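You operate a simulated robot arm through the tools that you are given. There is no shell and no other tool.

You run a simulated robot arm. Do the job below in one go: nothing can be reset, and whatever is moved stays where it is left.

## Task
Close the white and yellow peg guides to about 70 mm and lay the blue stack in the red gap.
Fine: lock the white dot and yellow dot thumbscrews again.
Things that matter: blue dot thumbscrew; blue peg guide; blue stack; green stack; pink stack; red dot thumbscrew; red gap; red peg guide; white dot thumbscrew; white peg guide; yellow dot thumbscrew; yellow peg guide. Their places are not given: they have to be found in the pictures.

The check looks at the end state, three seconds after you hand in, the way a careful person would. Anything else that was tipped, shoved, dropped, spilled or broken makes it a failure.

## Robot
A 6-joint arm with a three-finger gripper, fixed in place. Base frame: the origin is at the foot of the arm, x ahead of it, y to its left, z up. Units: m, degrees, N and s.
Its first joint turns from -166.0 to 166.0 degrees. Payload 4.89 kg.
Tool frame: the origin (TCP) lies between the finger pads and is the grasp point; the fingertips stand 0.03 m ahead of it; z points along the fingers, y is the line along which they close. The gripper opens to 0.164 m. The gripper's body begins 0.125 m behind the TCP.
Orientation is that of the tool frame in the base frame, as a unit quaternion [w, x, y, z]. With the fingers straight down and closing along the base's y, the tool's x points along the base's -x, its y along +y and its z along -z.

## Interface
- The arm moves only by the tool drive_tool. Its arguments are lists of equal length, an entry for each row: "translation": the shift along the base's x, y, z in m, a list of three; "angular": the turn, a rotation vector about the base's x, y, z in degrees, a list of three; "gripper": the opening, from 0 (shut) to 1 (fully open). In form: {"translation": [[x, y, z], ...], "angular": [[wx, wy, wz], ...], "gripper": [gripper, ...]}. A call has 1 to 20 rows; each row is the pose to reach, as a shift and turn from the pose commanded when the call began. A row lasts 0.2 s, in which the tool goes at most 0.05 m and 8.6 degrees; a call with a longer step from one row to the next is refused whole, and so is a gripper value outside its range. A pose out of reach is approached as far as the arm can. The call stops where the force on the tool passes 40 N (or 10 N more than at its start, if that is more) or the arm is blocked; 0.2 s more then pass. Each finger travels about 0.108 m/s and halts on what it meets, pressing with about 44 N; the grip force reading is that of the motor and also rises with nothing between the fingers. The clock runs only during rows and for 0.2 s after the last one: add rows that repeat a pose to give the fingers time. The reply holds the time, the measured pose of the TCP, the force on the tool along the base axes, the opening and the grip force, in the units named above and with some noise, with the torque about the TCP (base axes, N m) and any sound that the robot's microphone picked up.
- Cameras (640 x 400 px; columns grow to the right, rows downward): "scene" is fixed at [0.0484, -0.4989, 1.579]; the picture's right is [0.59, -0.81, 0.00], its down [-0.40, -0.29, -0.87] and it looks along [0.71, 0.51, -0.49] (base axes); focal length 348 px, centre (320, 200). "wrist" rides on the gripper at [0.076, -0.002, -0.152] in the tool frame; the picture's right is [0.02, 1.00, 0.00], its down [-0.88, 0.02, -0.47] and it looks along [-0.47, 0.01, 0.88] (tool axes); focal length 247 px, centre (320, 200).
- snapshot(camera): a new picture of that camera. No time passes.
- raise_lower(by): slides the trunk up (or, below 0, down) by that many m; the arm rides with it, the base frame stays. It gives what a move gives, with no picture.
- measure_at(camera, pixels): there is no depth. For up to 12 entries [column, row, z] of the newest picture of that camera ("zoom" is the newest enlarged one), the place [x, y] in the base frame at which the ray of that pixel passes the height z, good to about 0.002 m. No time passes.
- zoom(camera, box): a new picture of the part [left, top, right, bottom] of that camera's present view, enlarged. No time passes.
- finish_job(): hands the job in; it is judged then, once.

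Unless the task says otherwise, let go and move clear before handing in.

The tools are called after "Call:" by a JSON object that holds its "name" and its "arguments". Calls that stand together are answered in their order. drive_tool: Moves the arm, as the interface text tells. Its arguments: {"type":"object","properties":{"translation":{"type":"array"},"angular":{"type":"array"},"gripper":{"type":"array"}},"required":["translation","angular","gripper"]} The other tools are called the same way: raise_lower (by) slides the trunk up or down; snapshot (camera) takes a picture; measure_at (camera, pixels) gives the place at which the rays of pixels pass given heights; zoom (camera, box) takes an enlarged picture of a part of a camera's view; finish_job () hands the job in.

At the start:

```text
time_s: 0.0
tool_pos: [0.5589, -0.0594, 1.1941]
tcp_rot: [0.001, 0.0, 1.0, 0.001]
ft_force: [0.2, -0.2, 0.7]
torque: [0.04, 0.0, 0.02]
width: 0.1638
finger_force: 0.1
trunk travel left (down, up): [-0.175, 0.215]
```

scene: 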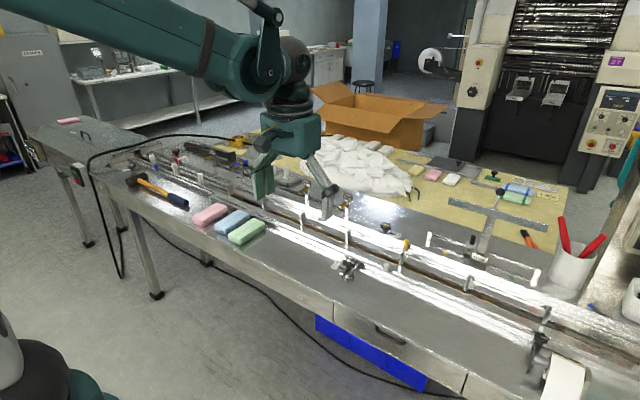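
wrist: 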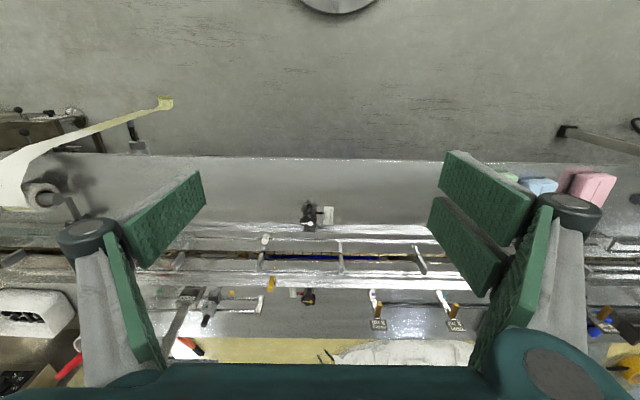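

The scene shows a long rail/conveyor with pegs, and pink, blue, green stacks near (210,215), (232,222), (247,232). I'll zoom to find the guides and thumbscrews.

Call:
{"name": "zoom", "arguments": {"camera": "scene", "box": [120, 130, 280, 230]}}

Call:
{"name": "zoom", "arguments": {"camera": "scene", "box": [260, 180, 420, 280]}}

Call:
{"name": "zoom", "arguments": {"camera": "scene", "box": [400, 200, 560, 300]}}

Call:
{"name": "zoom", "arguments": {"camera": "wrist", "box": [150, 180, 470, 380]}}

```text
4.00 times, centred on (200, 180) of scene
```

zoom: 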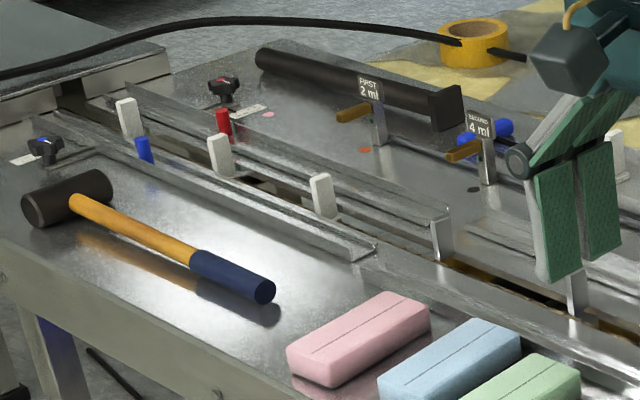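

```text
4.00 times, centred on (340, 230) of scene
```

zoom: 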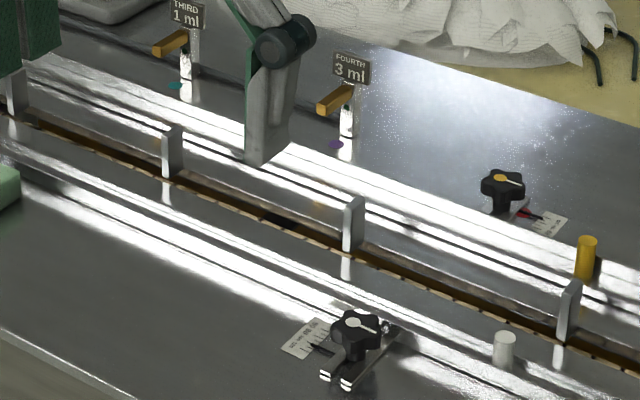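

```text
4.00 times, centred on (480, 250) of scene
```

zoom: 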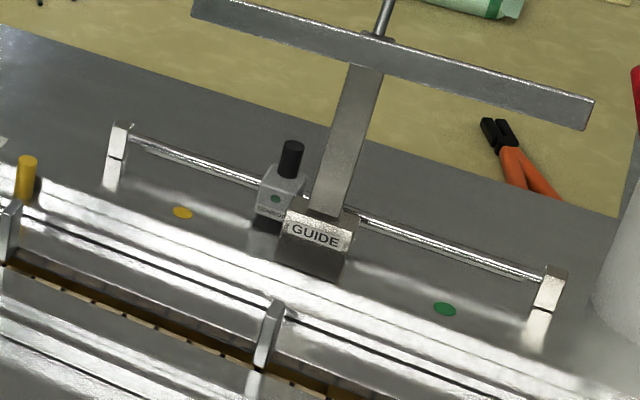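

```text
2.00 times, centred on (310, 280) of wrist
```

zoom: 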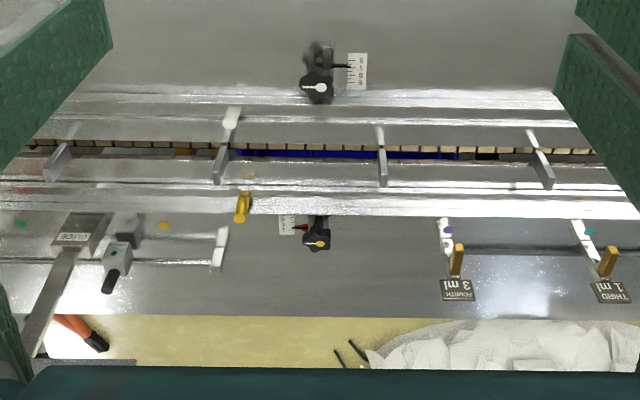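

The white-dot thumbscrew is at scene (349,261) and wrist (308,223), and the yellow-dot one is at scene (386,225) and wrist (308,302). I'll triangulate heights from the two cameras.

Call:
{"name": "snapshot", "arguments": {"camera": "scene"}}

Call:
{"name": "snapshot", "arguments": {"camera": "wrist"}}

Call:
{"name": "measure_at", "arguments": {"camera": "scene", "pixels": [[350, 261, 0.7], [350, 261, 0.8], [350, 261, 0.9], [386, 225, 0.7], [386, 225, 0.8], [386, 225, 0.9]]}}

Call:
{"name": "measure_at", "arguments": {"camera": "wrist", "pixels": [[308.5, 223.5, 0.7], [308.5, 223.5, 0.8], [308.5, 223.5, 0.9], [308.5, 302, 0.7], [308.5, 302, 0.8], [308.5, 302, 0.9]]}}

```text
taken
```

scene: 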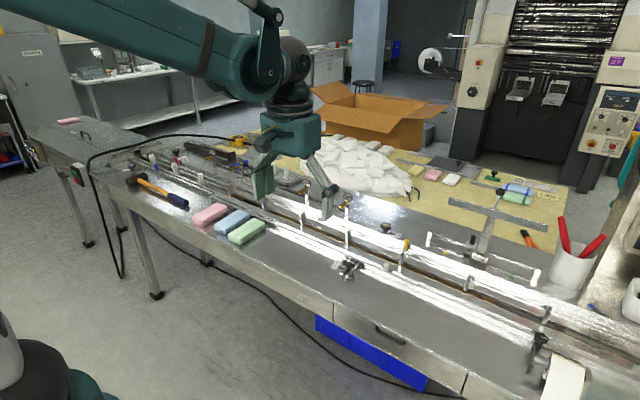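

```text
taken
```

wrist: 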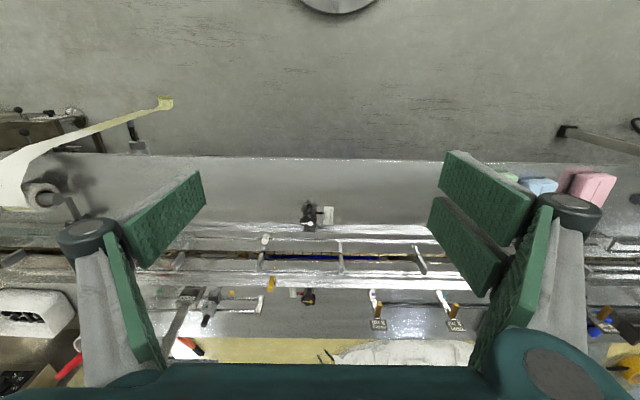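

```text
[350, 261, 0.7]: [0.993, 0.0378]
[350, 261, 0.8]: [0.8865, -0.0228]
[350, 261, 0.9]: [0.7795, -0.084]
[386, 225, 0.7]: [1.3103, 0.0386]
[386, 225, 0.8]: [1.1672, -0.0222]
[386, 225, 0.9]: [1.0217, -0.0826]
```

```text
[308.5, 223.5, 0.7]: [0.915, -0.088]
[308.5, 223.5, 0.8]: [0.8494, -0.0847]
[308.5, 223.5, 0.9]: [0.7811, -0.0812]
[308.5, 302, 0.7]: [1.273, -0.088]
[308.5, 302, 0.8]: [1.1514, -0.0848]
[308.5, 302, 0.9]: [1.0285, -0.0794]
```

Both thumbscrews triangulate near z≈0.9: white at (0.78,-0.083), yellow at (1.02,-0.08). I'll move over the line to look closer.

Call:
{"name": "drive_tool", "arguments": {"translation": [[0.04, 0, 0], [0.08, 0, 0], [0.12, 0, 0], [0.16, 0, 0], [0.19, -0.02, -0.02]], "angular": [[0, 0, 0], [0, 0, 0], [0, 0, 0], [0, 0, 0], [0, 0, 0]], "gripper": [1, 1, 1, 1, 1]}}

Call:
{"name": "snapshot", "arguments": {"camera": "wrist"}}

Call:
{"name": "zoom", "arguments": {"camera": "wrist", "box": [180, 80, 480, 340]}}

Call:
{"name": "snapshot", "arguments": {"camera": "scene"}}

```text
time_s: 1.2
tool_pos: [0.7509, -0.0784, 1.1758]
tcp_rot: [-0.001, -0.001, 1.0, 0.0]
ft_force: [-1.5, 0.5, 0.0]
torque: [-0.1, -0.25, -0.02]
width: 0.1642
finger_force: 0.1
trunk travel left (down, up): [-0.175, 0.215]
```

```text
taken
```

wrist: 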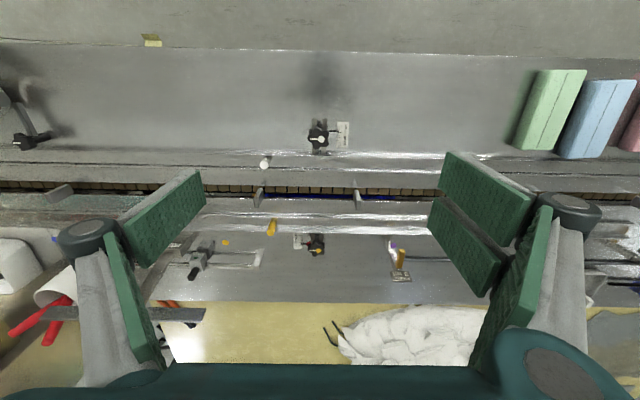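

```text
1.54 times, centred on (330, 210) of wrist
```

zoom: 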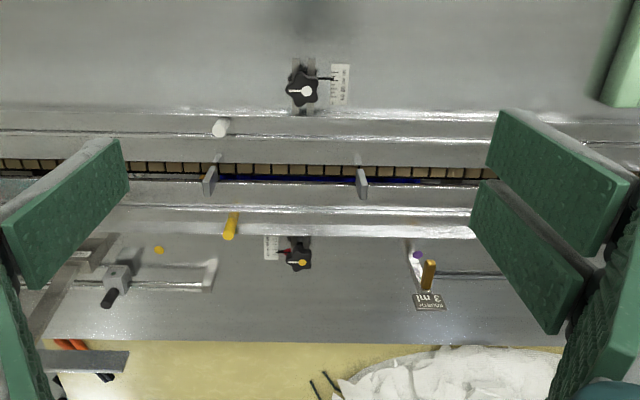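

```text
taken
```

scene: 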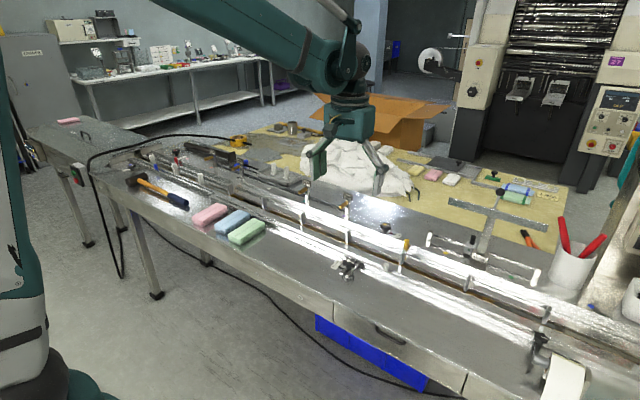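

The arm is clear of the near part of the line now. I'm zooming along the line to look for a red mark and to read the scales.

Call:
{"name": "zoom", "arguments": {"camera": "scene", "box": [220, 180, 340, 255]}}

Call:
{"name": "zoom", "arguments": {"camera": "scene", "box": [310, 210, 430, 285]}}

Call:
{"name": "zoom", "arguments": {"camera": "scene", "box": [420, 250, 580, 350]}}

Call:
{"name": "zoom", "arguments": {"camera": "scene", "box": [110, 130, 230, 205]}}

Call:
{"name": "zoom", "arguments": {"camera": "wrist", "box": [230, 100, 430, 220]}}

Call:
{"name": "zoom", "arguments": {"camera": "wrist", "box": [230, 180, 430, 300]}}

```text
5.33 times, centred on (280, 218) of scene
```

zoom: 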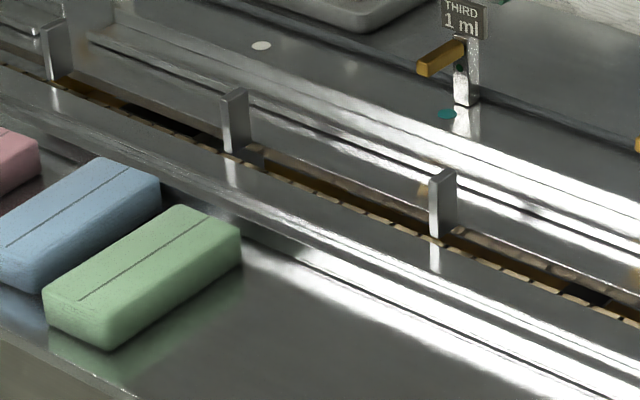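

```text
5.33 times, centred on (370, 248) of scene
```

zoom: 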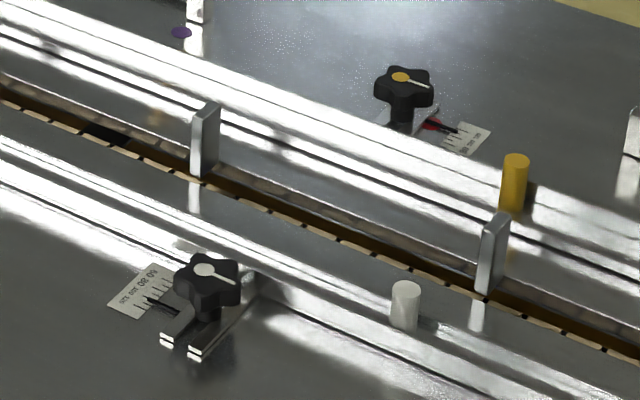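

```text
4.00 times, centred on (500, 300) of scene
```

zoom: 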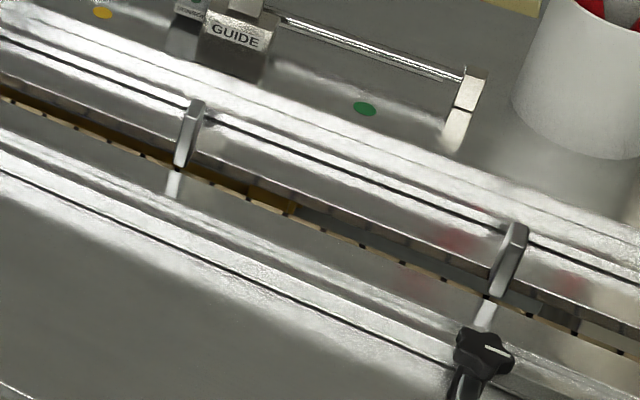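

```text
5.33 times, centred on (170, 168) of scene
```

zoom: 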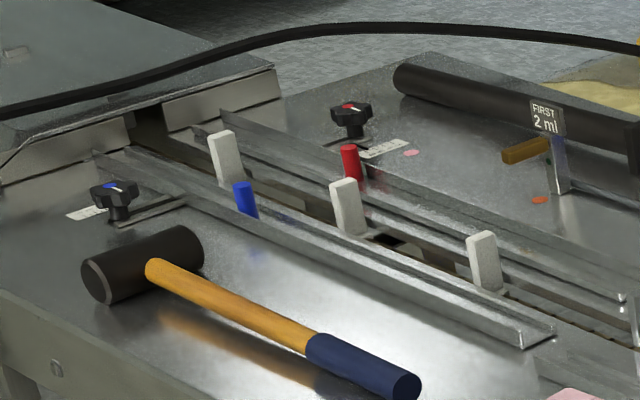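

```text
3.20 times, centred on (330, 160) of wrist
```

zoom: 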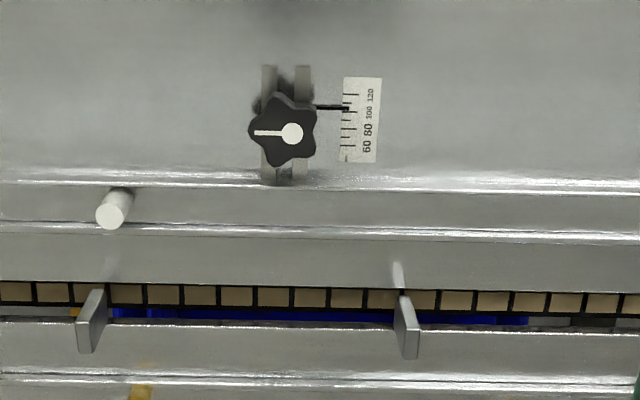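

```text
3.20 times, centred on (330, 240) of wrist
```

zoom: 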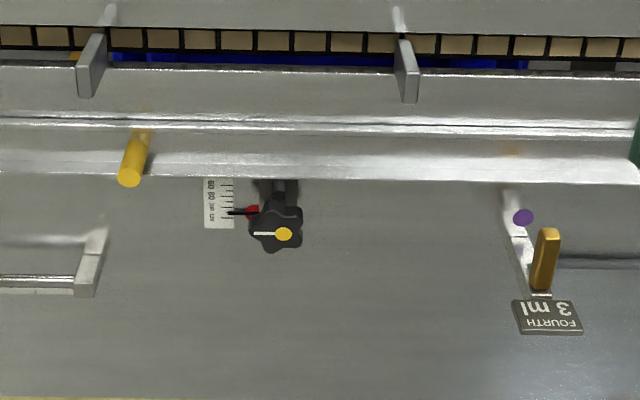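

The scales by the white and yellow thumbscrews read 60–120, with both pointers at about 110. Coloured dots sit along the deck (orange-red near FIRST, teal, purple, and so on), so I'll measure those places to plan a look upstream.

Call:
{"name": "measure_at", "arguments": {"camera": "scene", "pixels": [[211, 167, 0.85], [187, 158.5, 0.85], [238, 177, 0.85], [269, 188.5, 0.85], [304, 201, 0.85], [344, 216, 0.85], [446, 253, 0.85], [511, 277, 0.85], [130, 175, 0.87], [175, 152, 0.87], [232, 222, 0.87], [544, 335, 0.87]]}}

Call:
{"name": "zoom", "arguments": {"camera": "scene", "box": [170, 150, 250, 200]}}

Call:
{"name": "zoom", "arguments": {"camera": "scene", "box": [480, 260, 580, 322]}}

```text
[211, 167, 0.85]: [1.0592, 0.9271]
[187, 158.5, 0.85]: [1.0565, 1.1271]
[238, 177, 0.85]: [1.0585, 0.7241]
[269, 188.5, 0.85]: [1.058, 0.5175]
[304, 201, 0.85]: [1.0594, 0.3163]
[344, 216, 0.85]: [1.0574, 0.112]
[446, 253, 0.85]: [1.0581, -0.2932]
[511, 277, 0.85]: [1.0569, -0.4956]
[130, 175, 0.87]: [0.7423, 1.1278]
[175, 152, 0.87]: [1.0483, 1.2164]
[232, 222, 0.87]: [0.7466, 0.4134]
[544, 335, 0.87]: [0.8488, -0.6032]
```

```text
8.00 times, centred on (210, 175) of scene
```

zoom: 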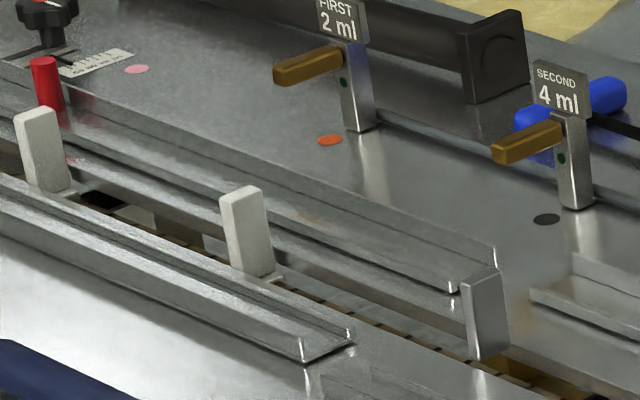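

```text
6.40 times, centred on (530, 291) of scene
```

zoom: 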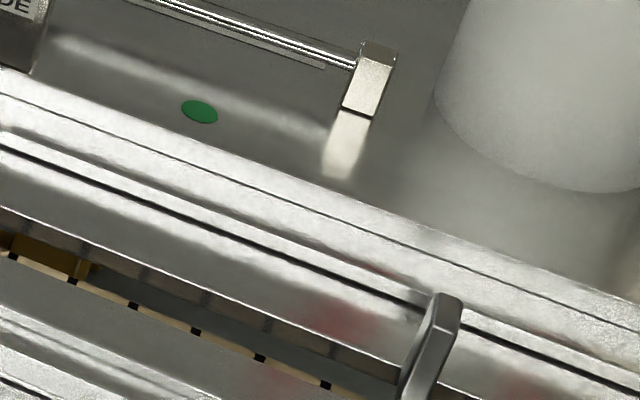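

The dots are spaced 0.203 m apart, and the missing one at y≈-0.09 matches the red patch by the yellow thumbscrew, so the red gap should be there. I'll confirm that with tight zooms and check all four knobs' pointer lines.

Call:
{"name": "zoom", "arguments": {"camera": "scene", "box": [370, 210, 418, 240]}}

Call:
{"name": "zoom", "arguments": {"camera": "scene", "box": [325, 250, 373, 280]}}

Call:
{"name": "zoom", "arguments": {"camera": "scene", "box": [115, 155, 163, 185]}}

Call:
{"name": "zoom", "arguments": {"camera": "scene", "box": [160, 140, 208, 170]}}

Call:
{"name": "zoom", "arguments": {"camera": "wrist", "box": [280, 220, 360, 270]}}

Call:
{"name": "zoom", "arguments": {"camera": "wrist", "box": [280, 110, 360, 160]}}

```text
13.33 times, centred on (394, 225) of scene
```

zoom: 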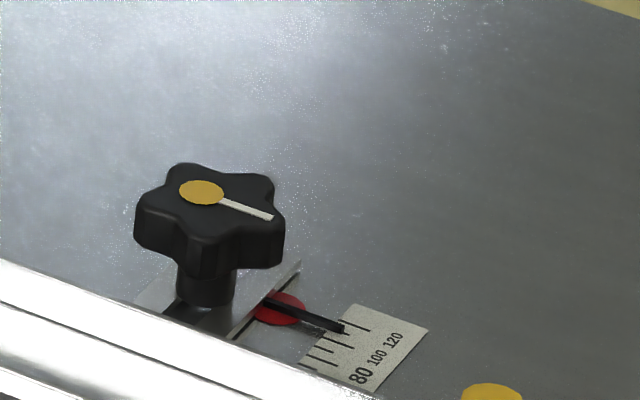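

```text
13.33 times, centred on (349, 265) of scene
```

zoom: 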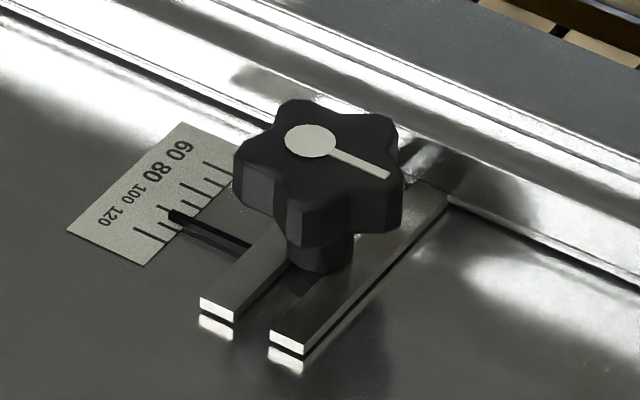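

```text
13.33 times, centred on (139, 170) of scene
```

zoom: 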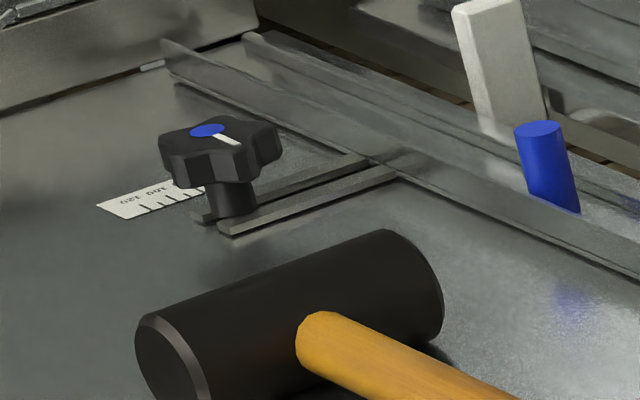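

```text
13.33 times, centred on (184, 155) of scene
```

zoom: 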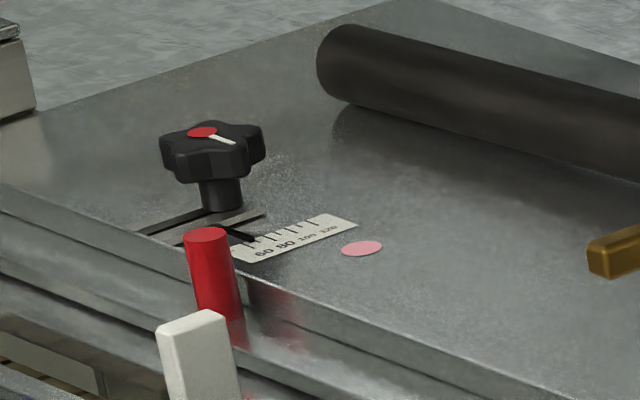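

```text
8.00 times, centred on (320, 245) of wrist
```

zoom: 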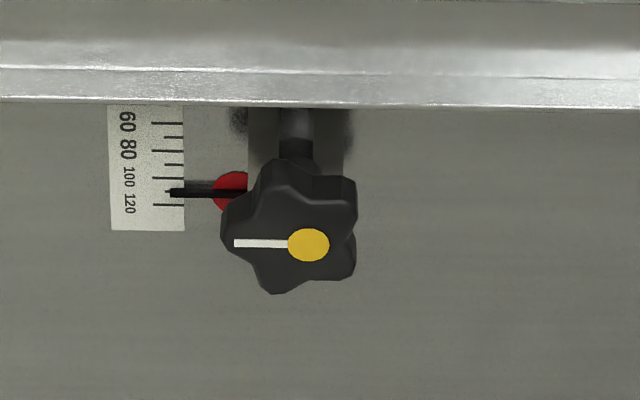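

```text
8.00 times, centred on (320, 135) of wrist
```

zoom: 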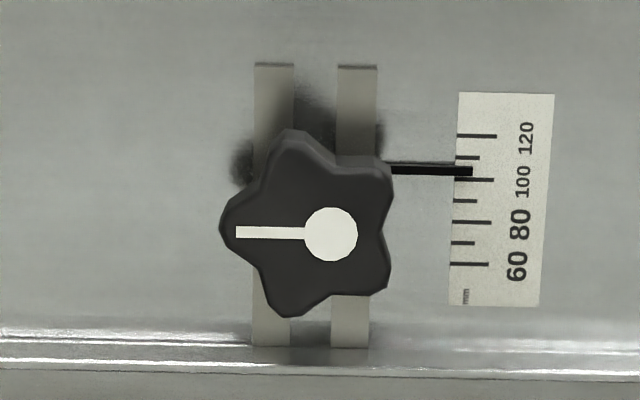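

The red dot is confirmed beside the yellow thumbscrew, at wrist zoom (230,190). White reads about 104, yellow about 114, and all four knob lines point to −y when locked. I'll triangulate the knob tops, lugs, pegs and rails.

Call:
{"name": "measure_at", "arguments": {"camera": "scene", "pixels": [[348.26, 260.58, 0.88], [348.26, 260.58, 0.9], [348.26, 260.58, 0.92], [385.15, 224.4, 0.88], [385.15, 224.4, 0.9], [385.15, 224.4, 0.92], [386.0, 263.8, 0.88], [386.0, 263.8, 0.9], [406.8, 240.2, 0.88], [406.8, 240.2, 0.9], [406.8, 240.2, 0.92], [340.4, 269.3, 0.85]]}}

Call:
{"name": "measure_at", "arguments": {"camera": "wrist", "pixels": [[321.4, 139.25, 0.88], [321.4, 139.25, 0.9], [321.4, 139.25, 0.92], [318.5, 250.6, 0.88], [318.5, 250.6, 0.9], [318.5, 250.6, 0.92], [264.1, 164.5, 0.88], [264.1, 164.5, 0.9], [270.5, 234, 0.88], [270.5, 234, 0.9], [270.5, 234, 0.92], [338.5, 131.3, 0.85]]}}

```text
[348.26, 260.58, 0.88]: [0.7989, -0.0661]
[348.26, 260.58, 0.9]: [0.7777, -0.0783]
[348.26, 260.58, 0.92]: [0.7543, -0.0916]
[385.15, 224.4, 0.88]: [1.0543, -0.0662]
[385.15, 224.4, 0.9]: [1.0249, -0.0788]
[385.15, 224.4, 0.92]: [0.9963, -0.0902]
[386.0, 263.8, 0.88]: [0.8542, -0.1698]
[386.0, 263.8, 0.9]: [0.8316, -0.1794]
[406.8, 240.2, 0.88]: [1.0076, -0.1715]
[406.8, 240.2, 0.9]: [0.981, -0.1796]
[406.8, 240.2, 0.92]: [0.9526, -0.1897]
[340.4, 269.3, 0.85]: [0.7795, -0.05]
```

```text
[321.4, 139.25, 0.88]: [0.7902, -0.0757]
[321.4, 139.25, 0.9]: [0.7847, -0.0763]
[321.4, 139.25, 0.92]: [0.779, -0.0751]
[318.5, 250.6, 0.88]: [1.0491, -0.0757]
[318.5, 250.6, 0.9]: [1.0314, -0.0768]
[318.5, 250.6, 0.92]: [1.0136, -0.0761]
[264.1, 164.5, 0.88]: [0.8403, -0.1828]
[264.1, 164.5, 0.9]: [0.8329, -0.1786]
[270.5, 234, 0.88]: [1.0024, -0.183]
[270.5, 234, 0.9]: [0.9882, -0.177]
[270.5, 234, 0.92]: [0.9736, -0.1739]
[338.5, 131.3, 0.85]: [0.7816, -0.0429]
```

White knob top is at about (0.785,-0.079,0.894), yellow at about (1.037,-0.079,0.893), and the peg tops are at x 0.834 and 0.988, y −0.178, z≈0.898. Next I'll test the reach above the yellow knob with the gripper narrowed.

Call:
{"name": "drive_tool", "arguments": {"translation": [[0.045, 0, 0], [0.09, 0, 0], [0.135, 0, 0], [0.18, 0, 0], [0.22, 0, -0.03], [0.255, 0, -0.06], [0.288, 0, -0.09], [0.288, 0, -0.124], [0.288, 0, -0.124]], "angular": [[0, 0, 0], [0, 0, 0], [0, 0, 0], [0, 0, 0], [0, 0, 0], [0, 0, 0], [0, 0, 0], [0, 0, 0], [0, 0, 0]], "gripper": [0.8, 0.6, 0.45, 0.45, 0.45, 0.45, 0.45, 0.45, 0.45]}}

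Call:
{"name": "snapshot", "arguments": {"camera": "wrist"}}

Call:
{"name": "snapshot", "arguments": {"camera": "scene"}}

```text
time_s: 3.2
tool_pos: [1.0344, -0.081, 1.0502]
tcp_rot: [0.001, 0.0, 1.0, 0.0]
ft_force: [-0.1, -1.2, -1.5]
torque: [-0.02, 0.1, 0.01]
width: 0.0739
finger_force: 0.0
trunk travel left (down, up): [-0.175, 0.215]
```

```text
taken
```

wrist: 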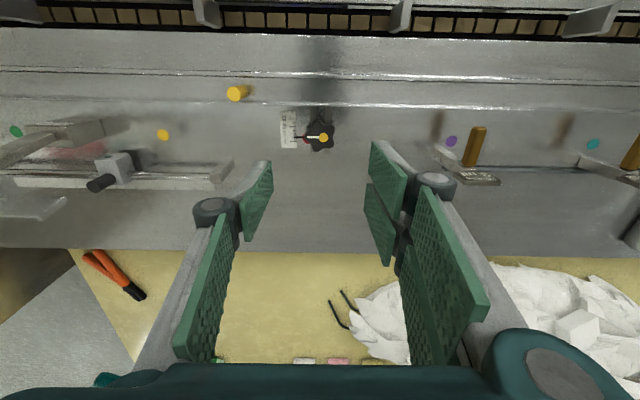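

```text
taken
```

scene: 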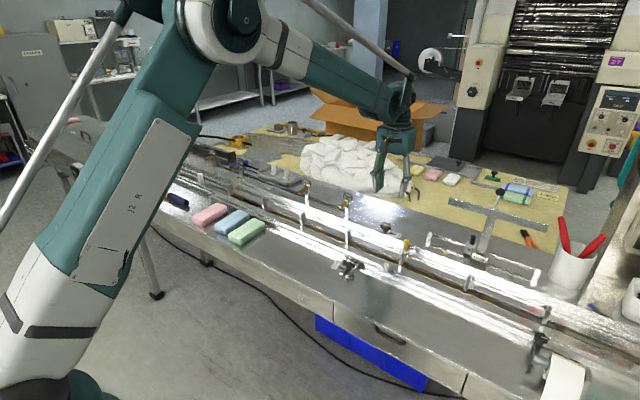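

The arm reaches above the yellow knob. Now I'll take a close look at it: in the wrist picture it's at (320,137).

Call:
{"name": "zoom", "arguments": {"camera": "wrist", "box": [272, 100, 368, 160]}}

Call:
{"name": "measure_at", "arguments": {"camera": "zoom", "pixels": [[320, 240, 0.85], [320, 240, 0.89]]}}

Call:
{"name": "zoom", "arguments": {"camera": "wrist", "box": [180, 0, 420, 150]}}

```text
6.67 times, centred on (320, 130) of wrist
```

zoom: 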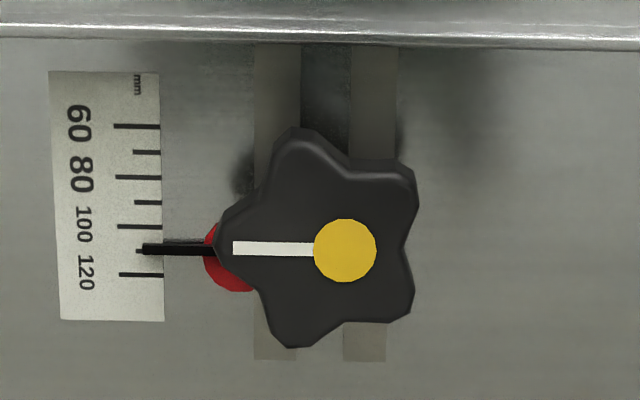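

```text
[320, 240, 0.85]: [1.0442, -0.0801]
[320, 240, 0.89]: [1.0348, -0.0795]
```

```text
2.67 times, centred on (300, 75) of wrist
```

zoom: 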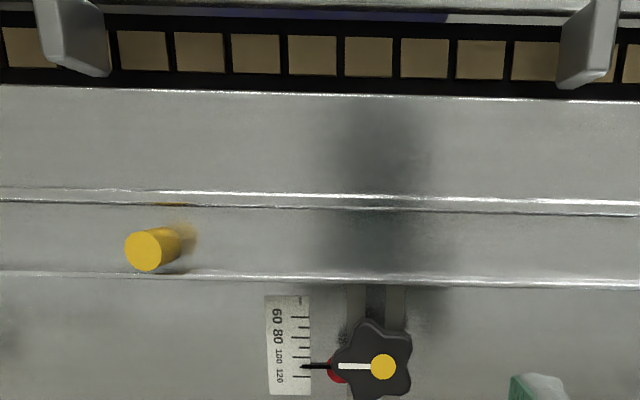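

The yellow pointer reads about 110 (zoom (145,249)). I'll measure where the guide edges and lugs lie.

Call:
{"name": "measure_at", "arguments": {"camera": "zoom", "pixels": [[320, 192, 0.85], [320, 192, 0.87], [320, 209, 0.85], [320, 209, 0.87], [320, 275, 0.87], [320, 285, 0.85], [320, 97, 0.85], [75, 45, 0.85], [150, 248, 0.895], [590, 45, 0.85], [378, 310, 0.85], [318, 30, 0.85]]}}

Call:
{"name": "zoom", "arguments": {"camera": "scene", "box": [330, 220, 426, 280]}}

Call:
{"name": "zoom", "arguments": {"camera": "scene", "box": [170, 170, 266, 230]}}

```text
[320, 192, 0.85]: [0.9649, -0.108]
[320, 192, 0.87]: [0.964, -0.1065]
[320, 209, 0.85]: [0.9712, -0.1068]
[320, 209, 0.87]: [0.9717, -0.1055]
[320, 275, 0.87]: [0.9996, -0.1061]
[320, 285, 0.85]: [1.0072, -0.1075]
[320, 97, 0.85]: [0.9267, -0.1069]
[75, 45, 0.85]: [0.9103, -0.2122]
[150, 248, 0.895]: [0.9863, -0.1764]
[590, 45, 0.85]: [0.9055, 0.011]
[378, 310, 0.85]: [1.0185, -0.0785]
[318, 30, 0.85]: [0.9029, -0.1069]
```

```text
6.67 times, centred on (378, 250) of scene
```

zoom: 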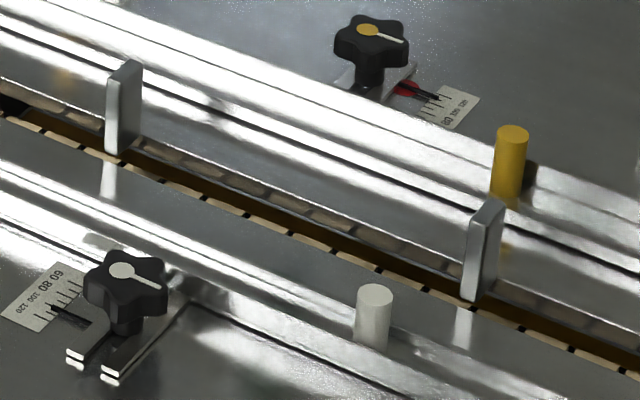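

```text
6.67 times, centred on (218, 200) of scene
```

zoom: 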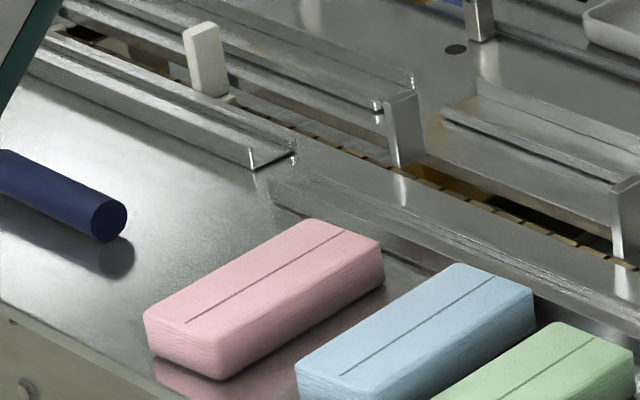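

The far guide's inner face is at x≈0.965, which matches (110/2) from a lane centre of 0.910, so 70 mm means inner faces at about 0.875 and 0.945. I'm now lowering onto the yellow knob, centre ≈(1.036,-0.078).

Call:
{"name": "drive_tool", "arguments": {"translation": [[0, 0.001, -0.04], [0, 0.001, -0.08], [0, 0.001, -0.11], [0, 0.001, -0.13], [0, 0.001, -0.144], [0, 0.001, -0.144]], "angular": [[0, 0, 0], [0, 0, 0], [0, 0, 0], [0, 0, 0], [0, 0, 0], [0, 0, 0]], "gripper": [0.45, 0.45, 0.45, 0.45, 0.45, 0.45]}}

Call:
{"name": "snapshot", "arguments": {"camera": "wrist"}}

Call:
{"name": "zoom", "arguments": {"camera": "scene", "box": [340, 190, 436, 250]}}

```text
time_s: 4.6
tool_pos: [1.0365, -0.0787, 0.9065]
tcp_rot: [0.001, -0.001, 1.0, 0.0]
ft_force: [-0.4, 0.2, 0.6]
torque: [0.0, -0.02, 0.0]
width: 0.0738
finger_force: 0.1
trunk travel left (down, up): [-0.175, 0.215]
```

```text
taken
```

wrist: 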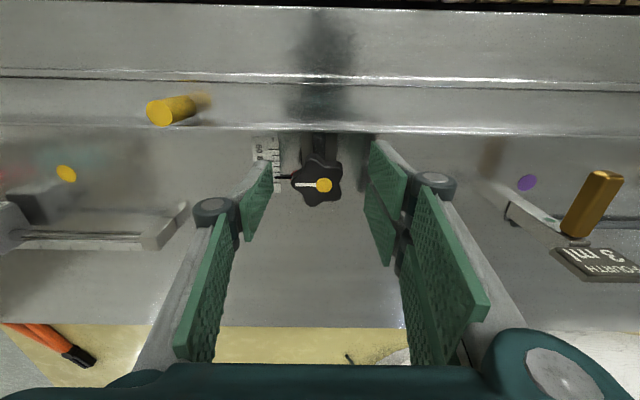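

```text
6.67 times, centred on (388, 220) of scene
```

zoom: 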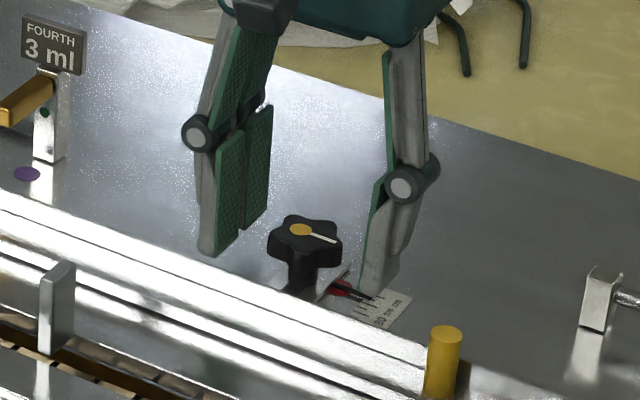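

The knob sits centred in depth, with the dot at row 185, and its lobe centre is about 3 mm toward −y from the fingers' midpoint. I'll shift by that and close gently on it.

Call:
{"name": "drive_tool", "arguments": {"translation": [[0, -0.003, -0.001], [0, -0.003, -0.001], [0, -0.003, -0.001], [0, -0.003, -0.001], [0, -0.003, -0.001]], "angular": [[0, 0, 0], [0, 0, 0], [0, 0, 0], [0, 0, 0], [0, 0, 0]], "gripper": [0.4, 0.3, 0.2, 0.15, 0.15]}}

Call:
{"name": "snapshot", "arguments": {"camera": "wrist"}}

```text
time_s: 5.8
tool_pos: [1.0366, -0.0813, 0.9059]
tcp_rot: [0.0, -0.001, 1.0, 0.0]
ft_force: [-3.8, 20.4, -4.7]
torque: [0.56, -0.06, -0.02]
width: 0.0375
finger_force: 45.0
trunk travel left (down, up): [-0.175, 0.215]
```

```text
taken
```

wrist: 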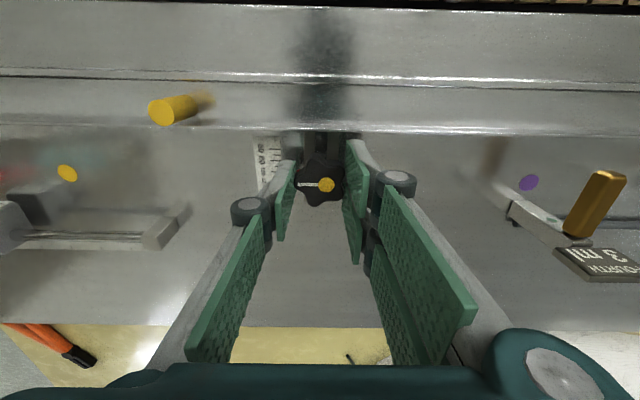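

It's gripped at 37.5 mm with a sideways force of +20 N, so I'm slightly off toward −y. I'll nudge +y to relax this, then try a first CCW turn.

Call:
{"name": "drive_tool", "arguments": {"translation": [[0, 0.001, 0], [0, 0.002, 0], [0, 0.002, 0]], "angular": [[0, 0, 0], [0, 0, 0], [0, 0, 0]], "gripper": [0.15, 0.15, 0.15]}}

```text
time_s: 6.6
tool_pos: [1.0368, -0.0822, 0.9051]
tcp_rot: [0.0, 0.0, 1.0, 0.0]
ft_force: [-6.6, 11.5, -6.9]
torque: [0.26, -0.27, -0.03]
width: 0.0372
finger_force: 44.9
trunk travel left (down, up): [-0.175, 0.215]
```

The side force has dropped to 11 N. One more small nudge, then a 24° CCW turn.

Call:
{"name": "drive_tool", "arguments": {"translation": [[0, 0.0015, 0], [0, 0.0015, 0], [0, 0.0015, 0], [0, 0.0015, 0], [0, 0.0015, 0], [0, 0.0015, 0]], "angular": [[0, 0, 0], [0, 0, 6], [0, 0, 12], [0, 0, 18], [0, 0, 24], [0, 0, 24]], "gripper": [0.15, 0.15, 0.15, 0.15, 0.15, 0.15]}}

Call:
{"name": "snapshot", "arguments": {"camera": "wrist"}}

Call:
{"name": "zoom", "arguments": {"camera": "scene", "box": [340, 190, 436, 250]}}

```text
time_s: 8.0
tool_pos: [1.036, -0.0796, 0.9077]
tcp_rot: [0.001, -0.208, 0.978, -0.002]
ft_force: [-3.0, -0.9, 21.1]
torque: [0.03, 1.14, -0.22]
width: 0.0377
finger_force: 45.2
trunk travel left (down, up): [-0.175, 0.215]
stopped in row 6: the force on the tool passed its limit at 41 N (the readings are from after the stop); the commanded pose is now the measured one
```

```text
taken
```

wrist: 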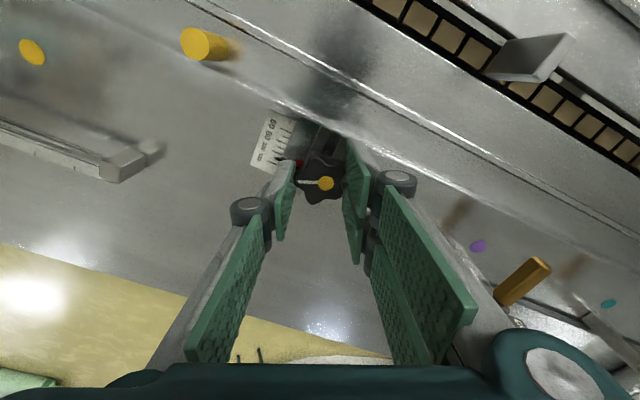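

```text
6.67 times, centred on (388, 220) of scene
```

zoom: 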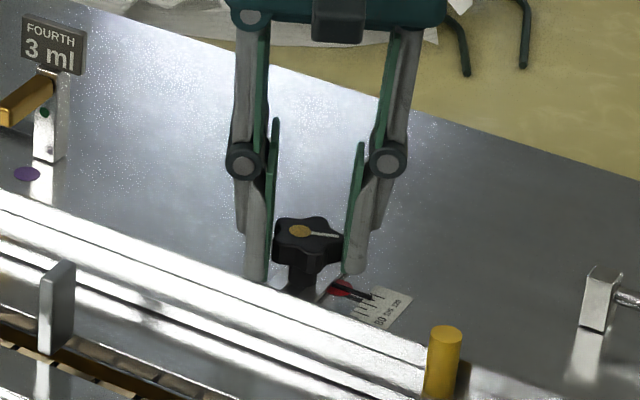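

The knob turned 24° with the gripper, and the stop came from upward force, fz about +21 N remaining. Perhaps the knob rises as it unscrews, so I'll relieve z and see.

Call:
{"name": "drive_tool", "arguments": {"translation": [[0, 0, 0.001], [0, 0, 0.001]], "angular": [[0, 0, 0], [0, 0, 0]], "gripper": [0.15, 0.15]}}

```text
time_s: 8.6
tool_pos: [1.0373, -0.0778, 0.9083]
tcp_rot: [0.001, -0.209, 0.978, -0.001]
ft_force: [-11.1, -1.5, 7.1]
torque: [0.12, 0.51, -0.07]
width: 0.0373
finger_force: 45.5
trunk travel left (down, up): [-0.175, 0.215]
```

Forces are down. I'll keep turning CCW with a small rise and −x correction.

Call:
{"name": "drive_tool", "arguments": {"translation": [[-0.001, 0, 0.0003], [-0.001, 0, 0.0005], [-0.001, 0, 0.0008], [-0.001, 0, 0.001], [-0.001, 0, 0.001]], "angular": [[0, 0, 6], [0, 0, 12], [0, 0, 18], [0, 0, 24], [0, 0, 24]], "gripper": [0.15, 0.15, 0.15, 0.15, 0.15]}}

Call:
{"name": "snapshot", "arguments": {"camera": "wrist"}}

Call:
{"name": "zoom", "arguments": {"camera": "scene", "box": [340, 190, 436, 250]}}

```text
time_s: 9.8
tool_pos: [1.0364, -0.0792, 0.9075]
tcp_rot: [0.0, -0.407, 0.913, 0.001]
ft_force: [-10.2, 1.3, -9.5]
torque: [0.52, 0.24, 0.03]
width: 0.0376
finger_force: 45.0
trunk travel left (down, up): [-0.175, 0.215]
```

```text
taken
```

wrist: 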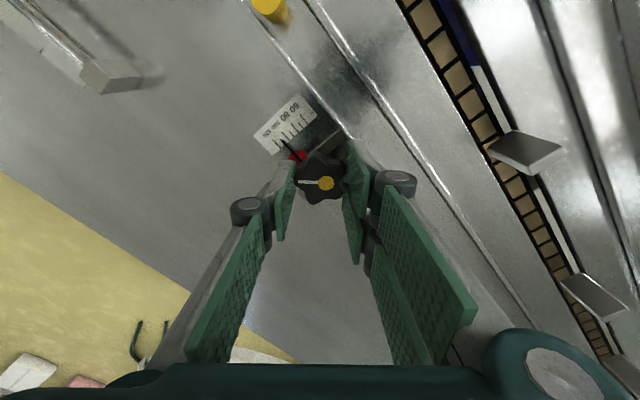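

```text
6.67 times, centred on (388, 220) of scene
```

zoom: 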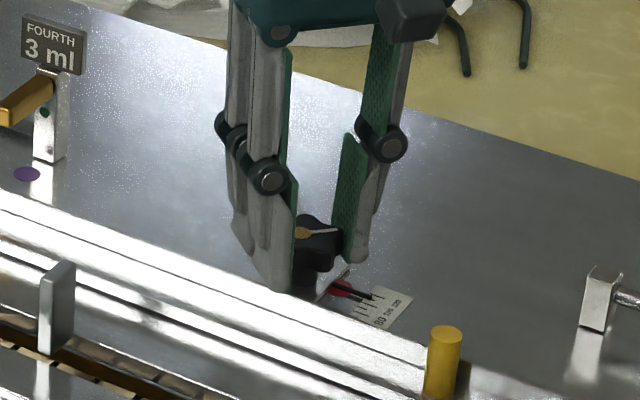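

Now at 48° CCW with low torque. I'll continue to about 90°.

Call:
{"name": "drive_tool", "arguments": {"translation": [[-0.001, 0, 0], [-0.001, 0, 0], [-0.001, 0, 0], [-0.001, 0, 0], [-0.001, 0, 0], [-0.001, 0, 0.0], [-0.001, 0, 0.0], [-0.001, 0, 0]], "angular": [[0, 0, 6], [0, 0, 12], [0, 0, 18], [0, 0, 24], [0, 0, 30], [0, 0, 36], [0, 0, 42], [0, 0, 42]], "gripper": [0.15, 0.15, 0.15, 0.15, 0.15, 0.15, 0.15, 0.15]}}

Call:
{"name": "zoom", "arguments": {"camera": "scene", "box": [340, 190, 436, 250]}}

Call:
{"name": "snapshot", "arguments": {"camera": "wrist"}}

```text
time_s: 11.6
tool_pos: [1.0362, -0.0779, 0.9076]
tcp_rot: [-0.001, 0.708, -0.707, -0.001]
ft_force: [-22.4, 13.2, -12.7]
torque: [0.52, 0.6, -0.03]
width: 0.0375
finger_force: 44.9
trunk travel left (down, up): [-0.175, 0.215]
```

```text
6.67 times, centred on (388, 220) of scene
```

zoom: 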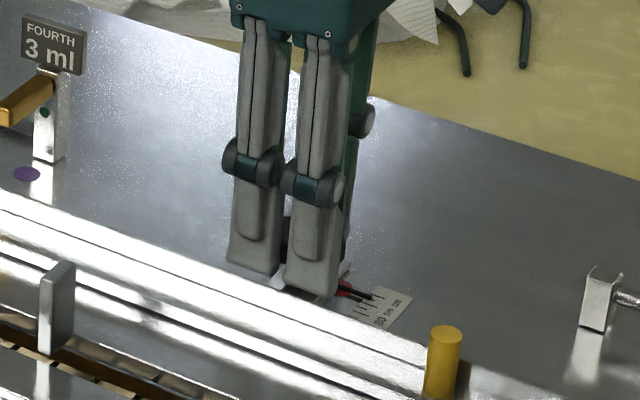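

```text
taken
```

wrist: 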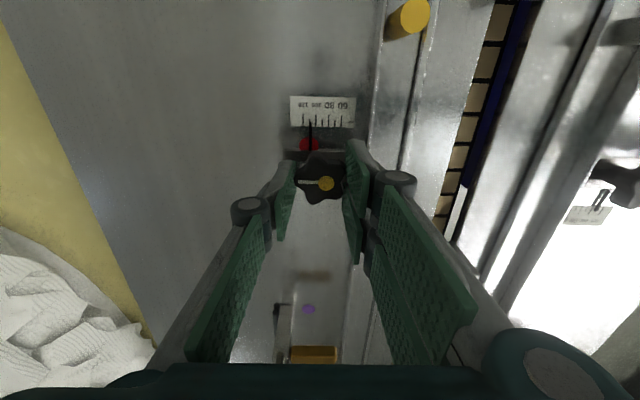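

The knob is now 90° CCW. I'll release with a small opening so the −x finger stays clear of the guide, then lift.

Call:
{"name": "drive_tool", "arguments": {"translation": [[-0.002, 0.001, 0], [-0.002, 0.001, 0], [-0.002, 0.001, 0.0], [-0.002, 0.001, 0.03], [-0.002, 0.001, 0.07], [-0.002, 0.001, 0.1]], "angular": [[0, 0, 0], [0, 0, 0], [0, 0, 0], [0, 0, 0], [0, 0, 0], [0, 0, 0]], "gripper": [0.15, 0.3, 0.3, 0.3, 0.3, 0.3]}}

Call:
{"name": "snapshot", "arguments": {"camera": "wrist"}}

Call:
{"name": "zoom", "arguments": {"camera": "scene", "box": [360, 200, 424, 240]}}

```text
time_s: 13.0
tool_pos: [1.0337, -0.0776, 1.0095]
tcp_rot: [0.0, 0.708, -0.707, 0.0]
ft_force: [0.1, 0.3, -0.5]
torque: [0.01, 0.11, 0.03]
width: 0.0493
finger_force: 0.1
trunk travel left (down, up): [-0.175, 0.215]
```

```text
taken
```

wrist: 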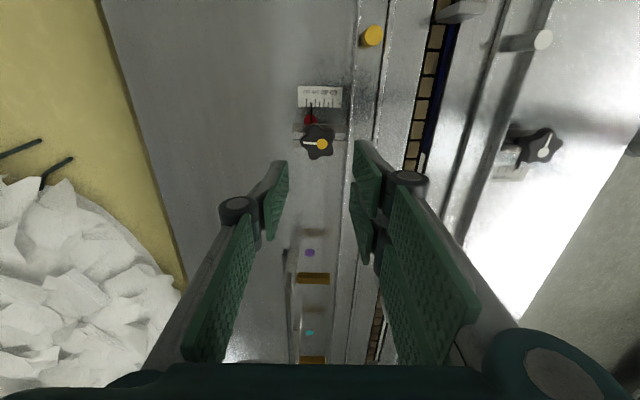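

```text
10.00 times, centred on (392, 220) of scene
```

zoom: 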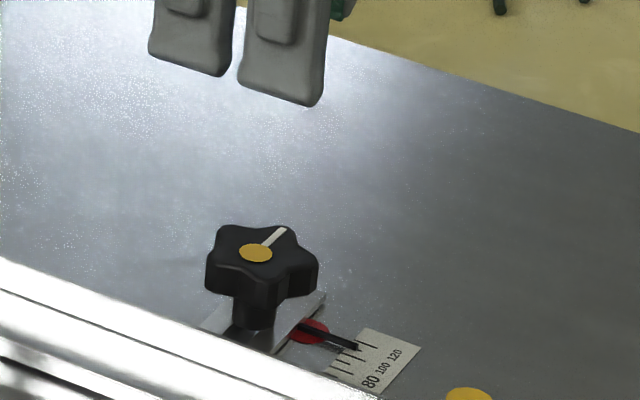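

The knob line now points +x, so it turned 90°. Next I'll move above the yellow peg at (0.987,-0.178) to look.

Call:
{"name": "drive_tool", "arguments": {"translation": [[-0.023, -0.033, 0], [-0.045, -0.066, 0], [-0.045, -0.099, 0], [-0.045, -0.099, -0.03], [-0.045, -0.099, -0.03]], "angular": [[0, 0, 0], [0, 0, 0], [0, 0, 0], [0, 0, 0], [0, 0, 0]], "gripper": [0.3, 0.3, 0.3, 0.3, 0.3]}}

Call:
{"name": "snapshot", "arguments": {"camera": "wrist"}}

Call:
{"name": "zoom", "arguments": {"camera": "wrist", "box": [250, 110, 394, 200]}}

Call:
{"name": "zoom", "arguments": {"camera": "scene", "box": [370, 210, 450, 260]}}

```text
time_s: 14.2
tool_pos: [0.9893, -0.1784, 0.9752]
tcp_rot: [-0.001, 0.708, -0.707, 0.0]
ft_force: [-0.2, -0.6, -0.2]
torque: [0.07, -0.03, 0.0]
width: 0.0492
finger_force: 0.1
trunk travel left (down, up): [-0.175, 0.215]
```

```text
taken
```

wrist: 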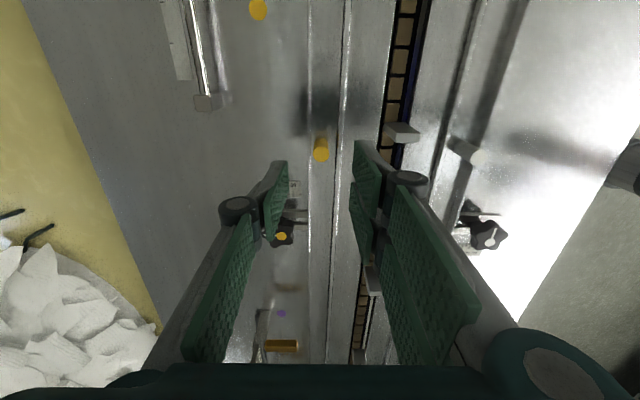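

```text
4.44 times, centred on (322, 155) of wrist
```

zoom: 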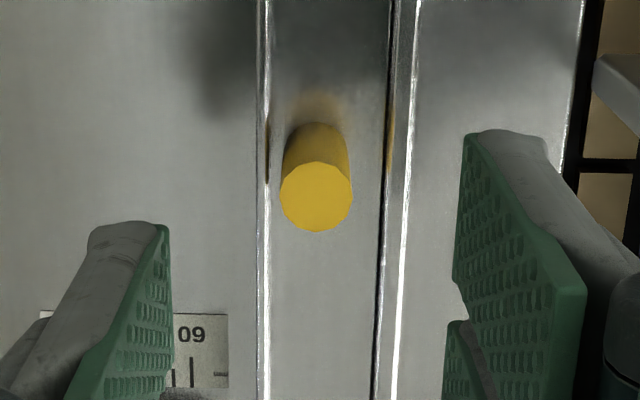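

```text
8.00 times, centred on (410, 235) of scene
```

zoom: 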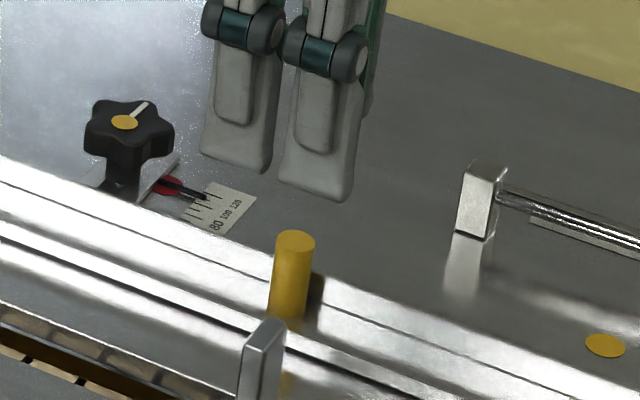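

The peg (diameter about 15 mm) is centred between the fingers, at zoom (316,196). I'll descend so the tips are at about 0.882 and close on it.

Call:
{"name": "drive_tool", "arguments": {"translation": [[0, -0.003, -0.03], [0, -0.003, -0.055], [0, -0.003, -0.066], [0, -0.003, -0.066], [0, -0.003, -0.066], [0, -0.003, -0.066], [0, -0.003, -0.066]], "angular": [[0, 0, 0], [0, 0, 0], [0, 0, 0], [0, 0, 0], [0, 0, 0], [0, 0, 0], [0, 0, 0]], "gripper": [0.3, 0.3, 0.3, 0.2, 0.12, 0.07, 0.07]}}

Call:
{"name": "snapshot", "arguments": {"camera": "wrist"}}

Call:
{"name": "zoom", "arguments": {"camera": "scene", "box": [370, 210, 450, 260]}}

```text
time_s: 15.8
tool_pos: [0.9874, -0.181, 0.9114]
tcp_rot: [-0.001, 0.708, -0.706, 0.0]
ft_force: [-8.6, 1.0, -2.4]
torque: [0.04, 0.27, -0.02]
width: 0.0151
finger_force: 4.4
trunk travel left (down, up): [-0.175, 0.215]
```

```text
taken
```

wrist: 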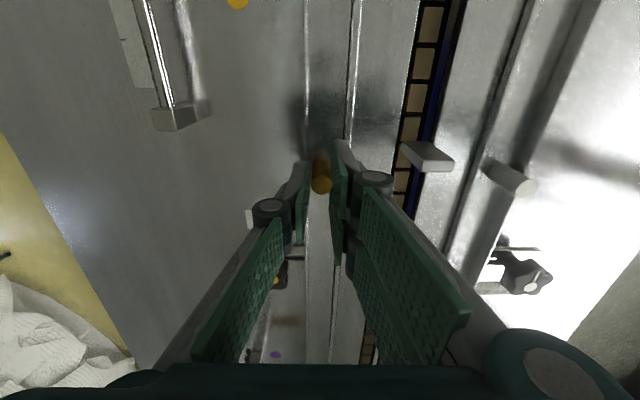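

```text
8.00 times, centred on (410, 235) of scene
```

zoom: 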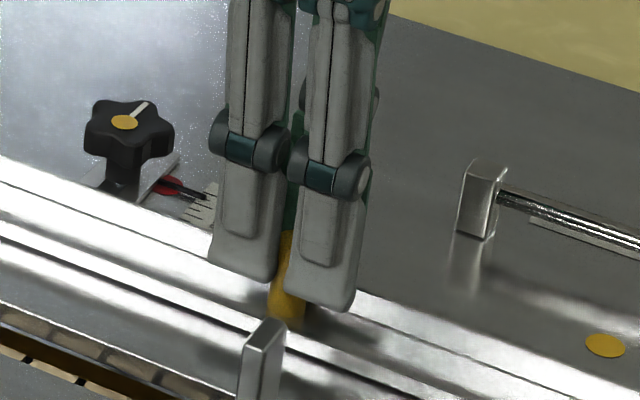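

The peg is between the fingers at 15.1 mm. I'll now draw the yellow guide −x by 10 mm in small steps, watching the force to see whether it's unlocked.

Call:
{"name": "drive_tool", "arguments": {"translation": [[-0.0, 0, 0], [-0.002, 0, 0], [-0.004, 0, 0], [-0.006, 0, 0], [-0.008, 0, 0], [-0.01, 0, 0], [-0.01, 0, 0]], "angular": [[0, 0, 0], [0, 0, 0], [0, 0, 0], [0, 0, 0], [0, 0, 0], [0, 0, 0], [0, 0, 0]], "gripper": [0.05, 0.05, 0.05, 0.05, 0.05, 0.05, 0.05]}}

Call:
{"name": "snapshot", "arguments": {"camera": "wrist"}}

Call:
{"name": "zoom", "arguments": {"camera": "scene", "box": [370, 210, 450, 260]}}

```text
time_s: 16.7
tool_pos: [0.9876, -0.1799, 0.9105]
tcp_rot: [-0.003, 0.708, -0.707, 0.003]
ft_force: [8.3, 0.7, -9.2]
torque: [-0.04, -0.25, -0.02]
width: 0.0139
finger_force: 45.3
trunk travel left (down, up): [-0.175, 0.215]
stopped in row 4: the force on the tool passed its limit at 47 N (the readings are from after the stop); the commanded pose is now the measured one
```

```text
taken
```

wrist: 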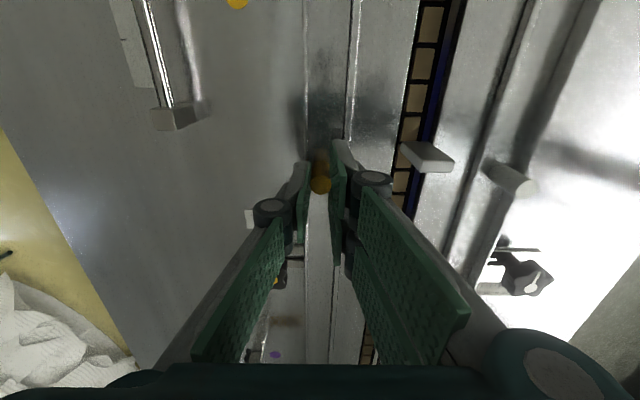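

```text
8.00 times, centred on (410, 235) of scene
```

zoom: 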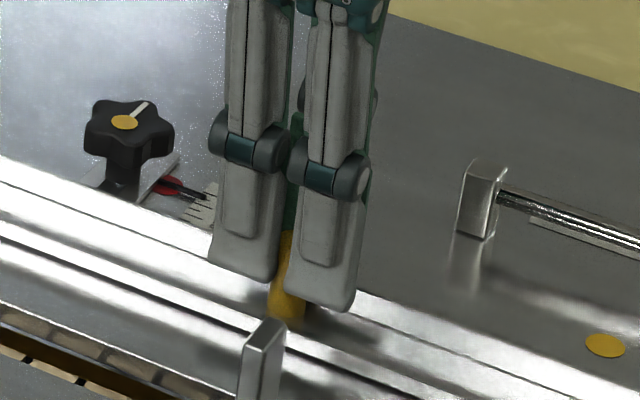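

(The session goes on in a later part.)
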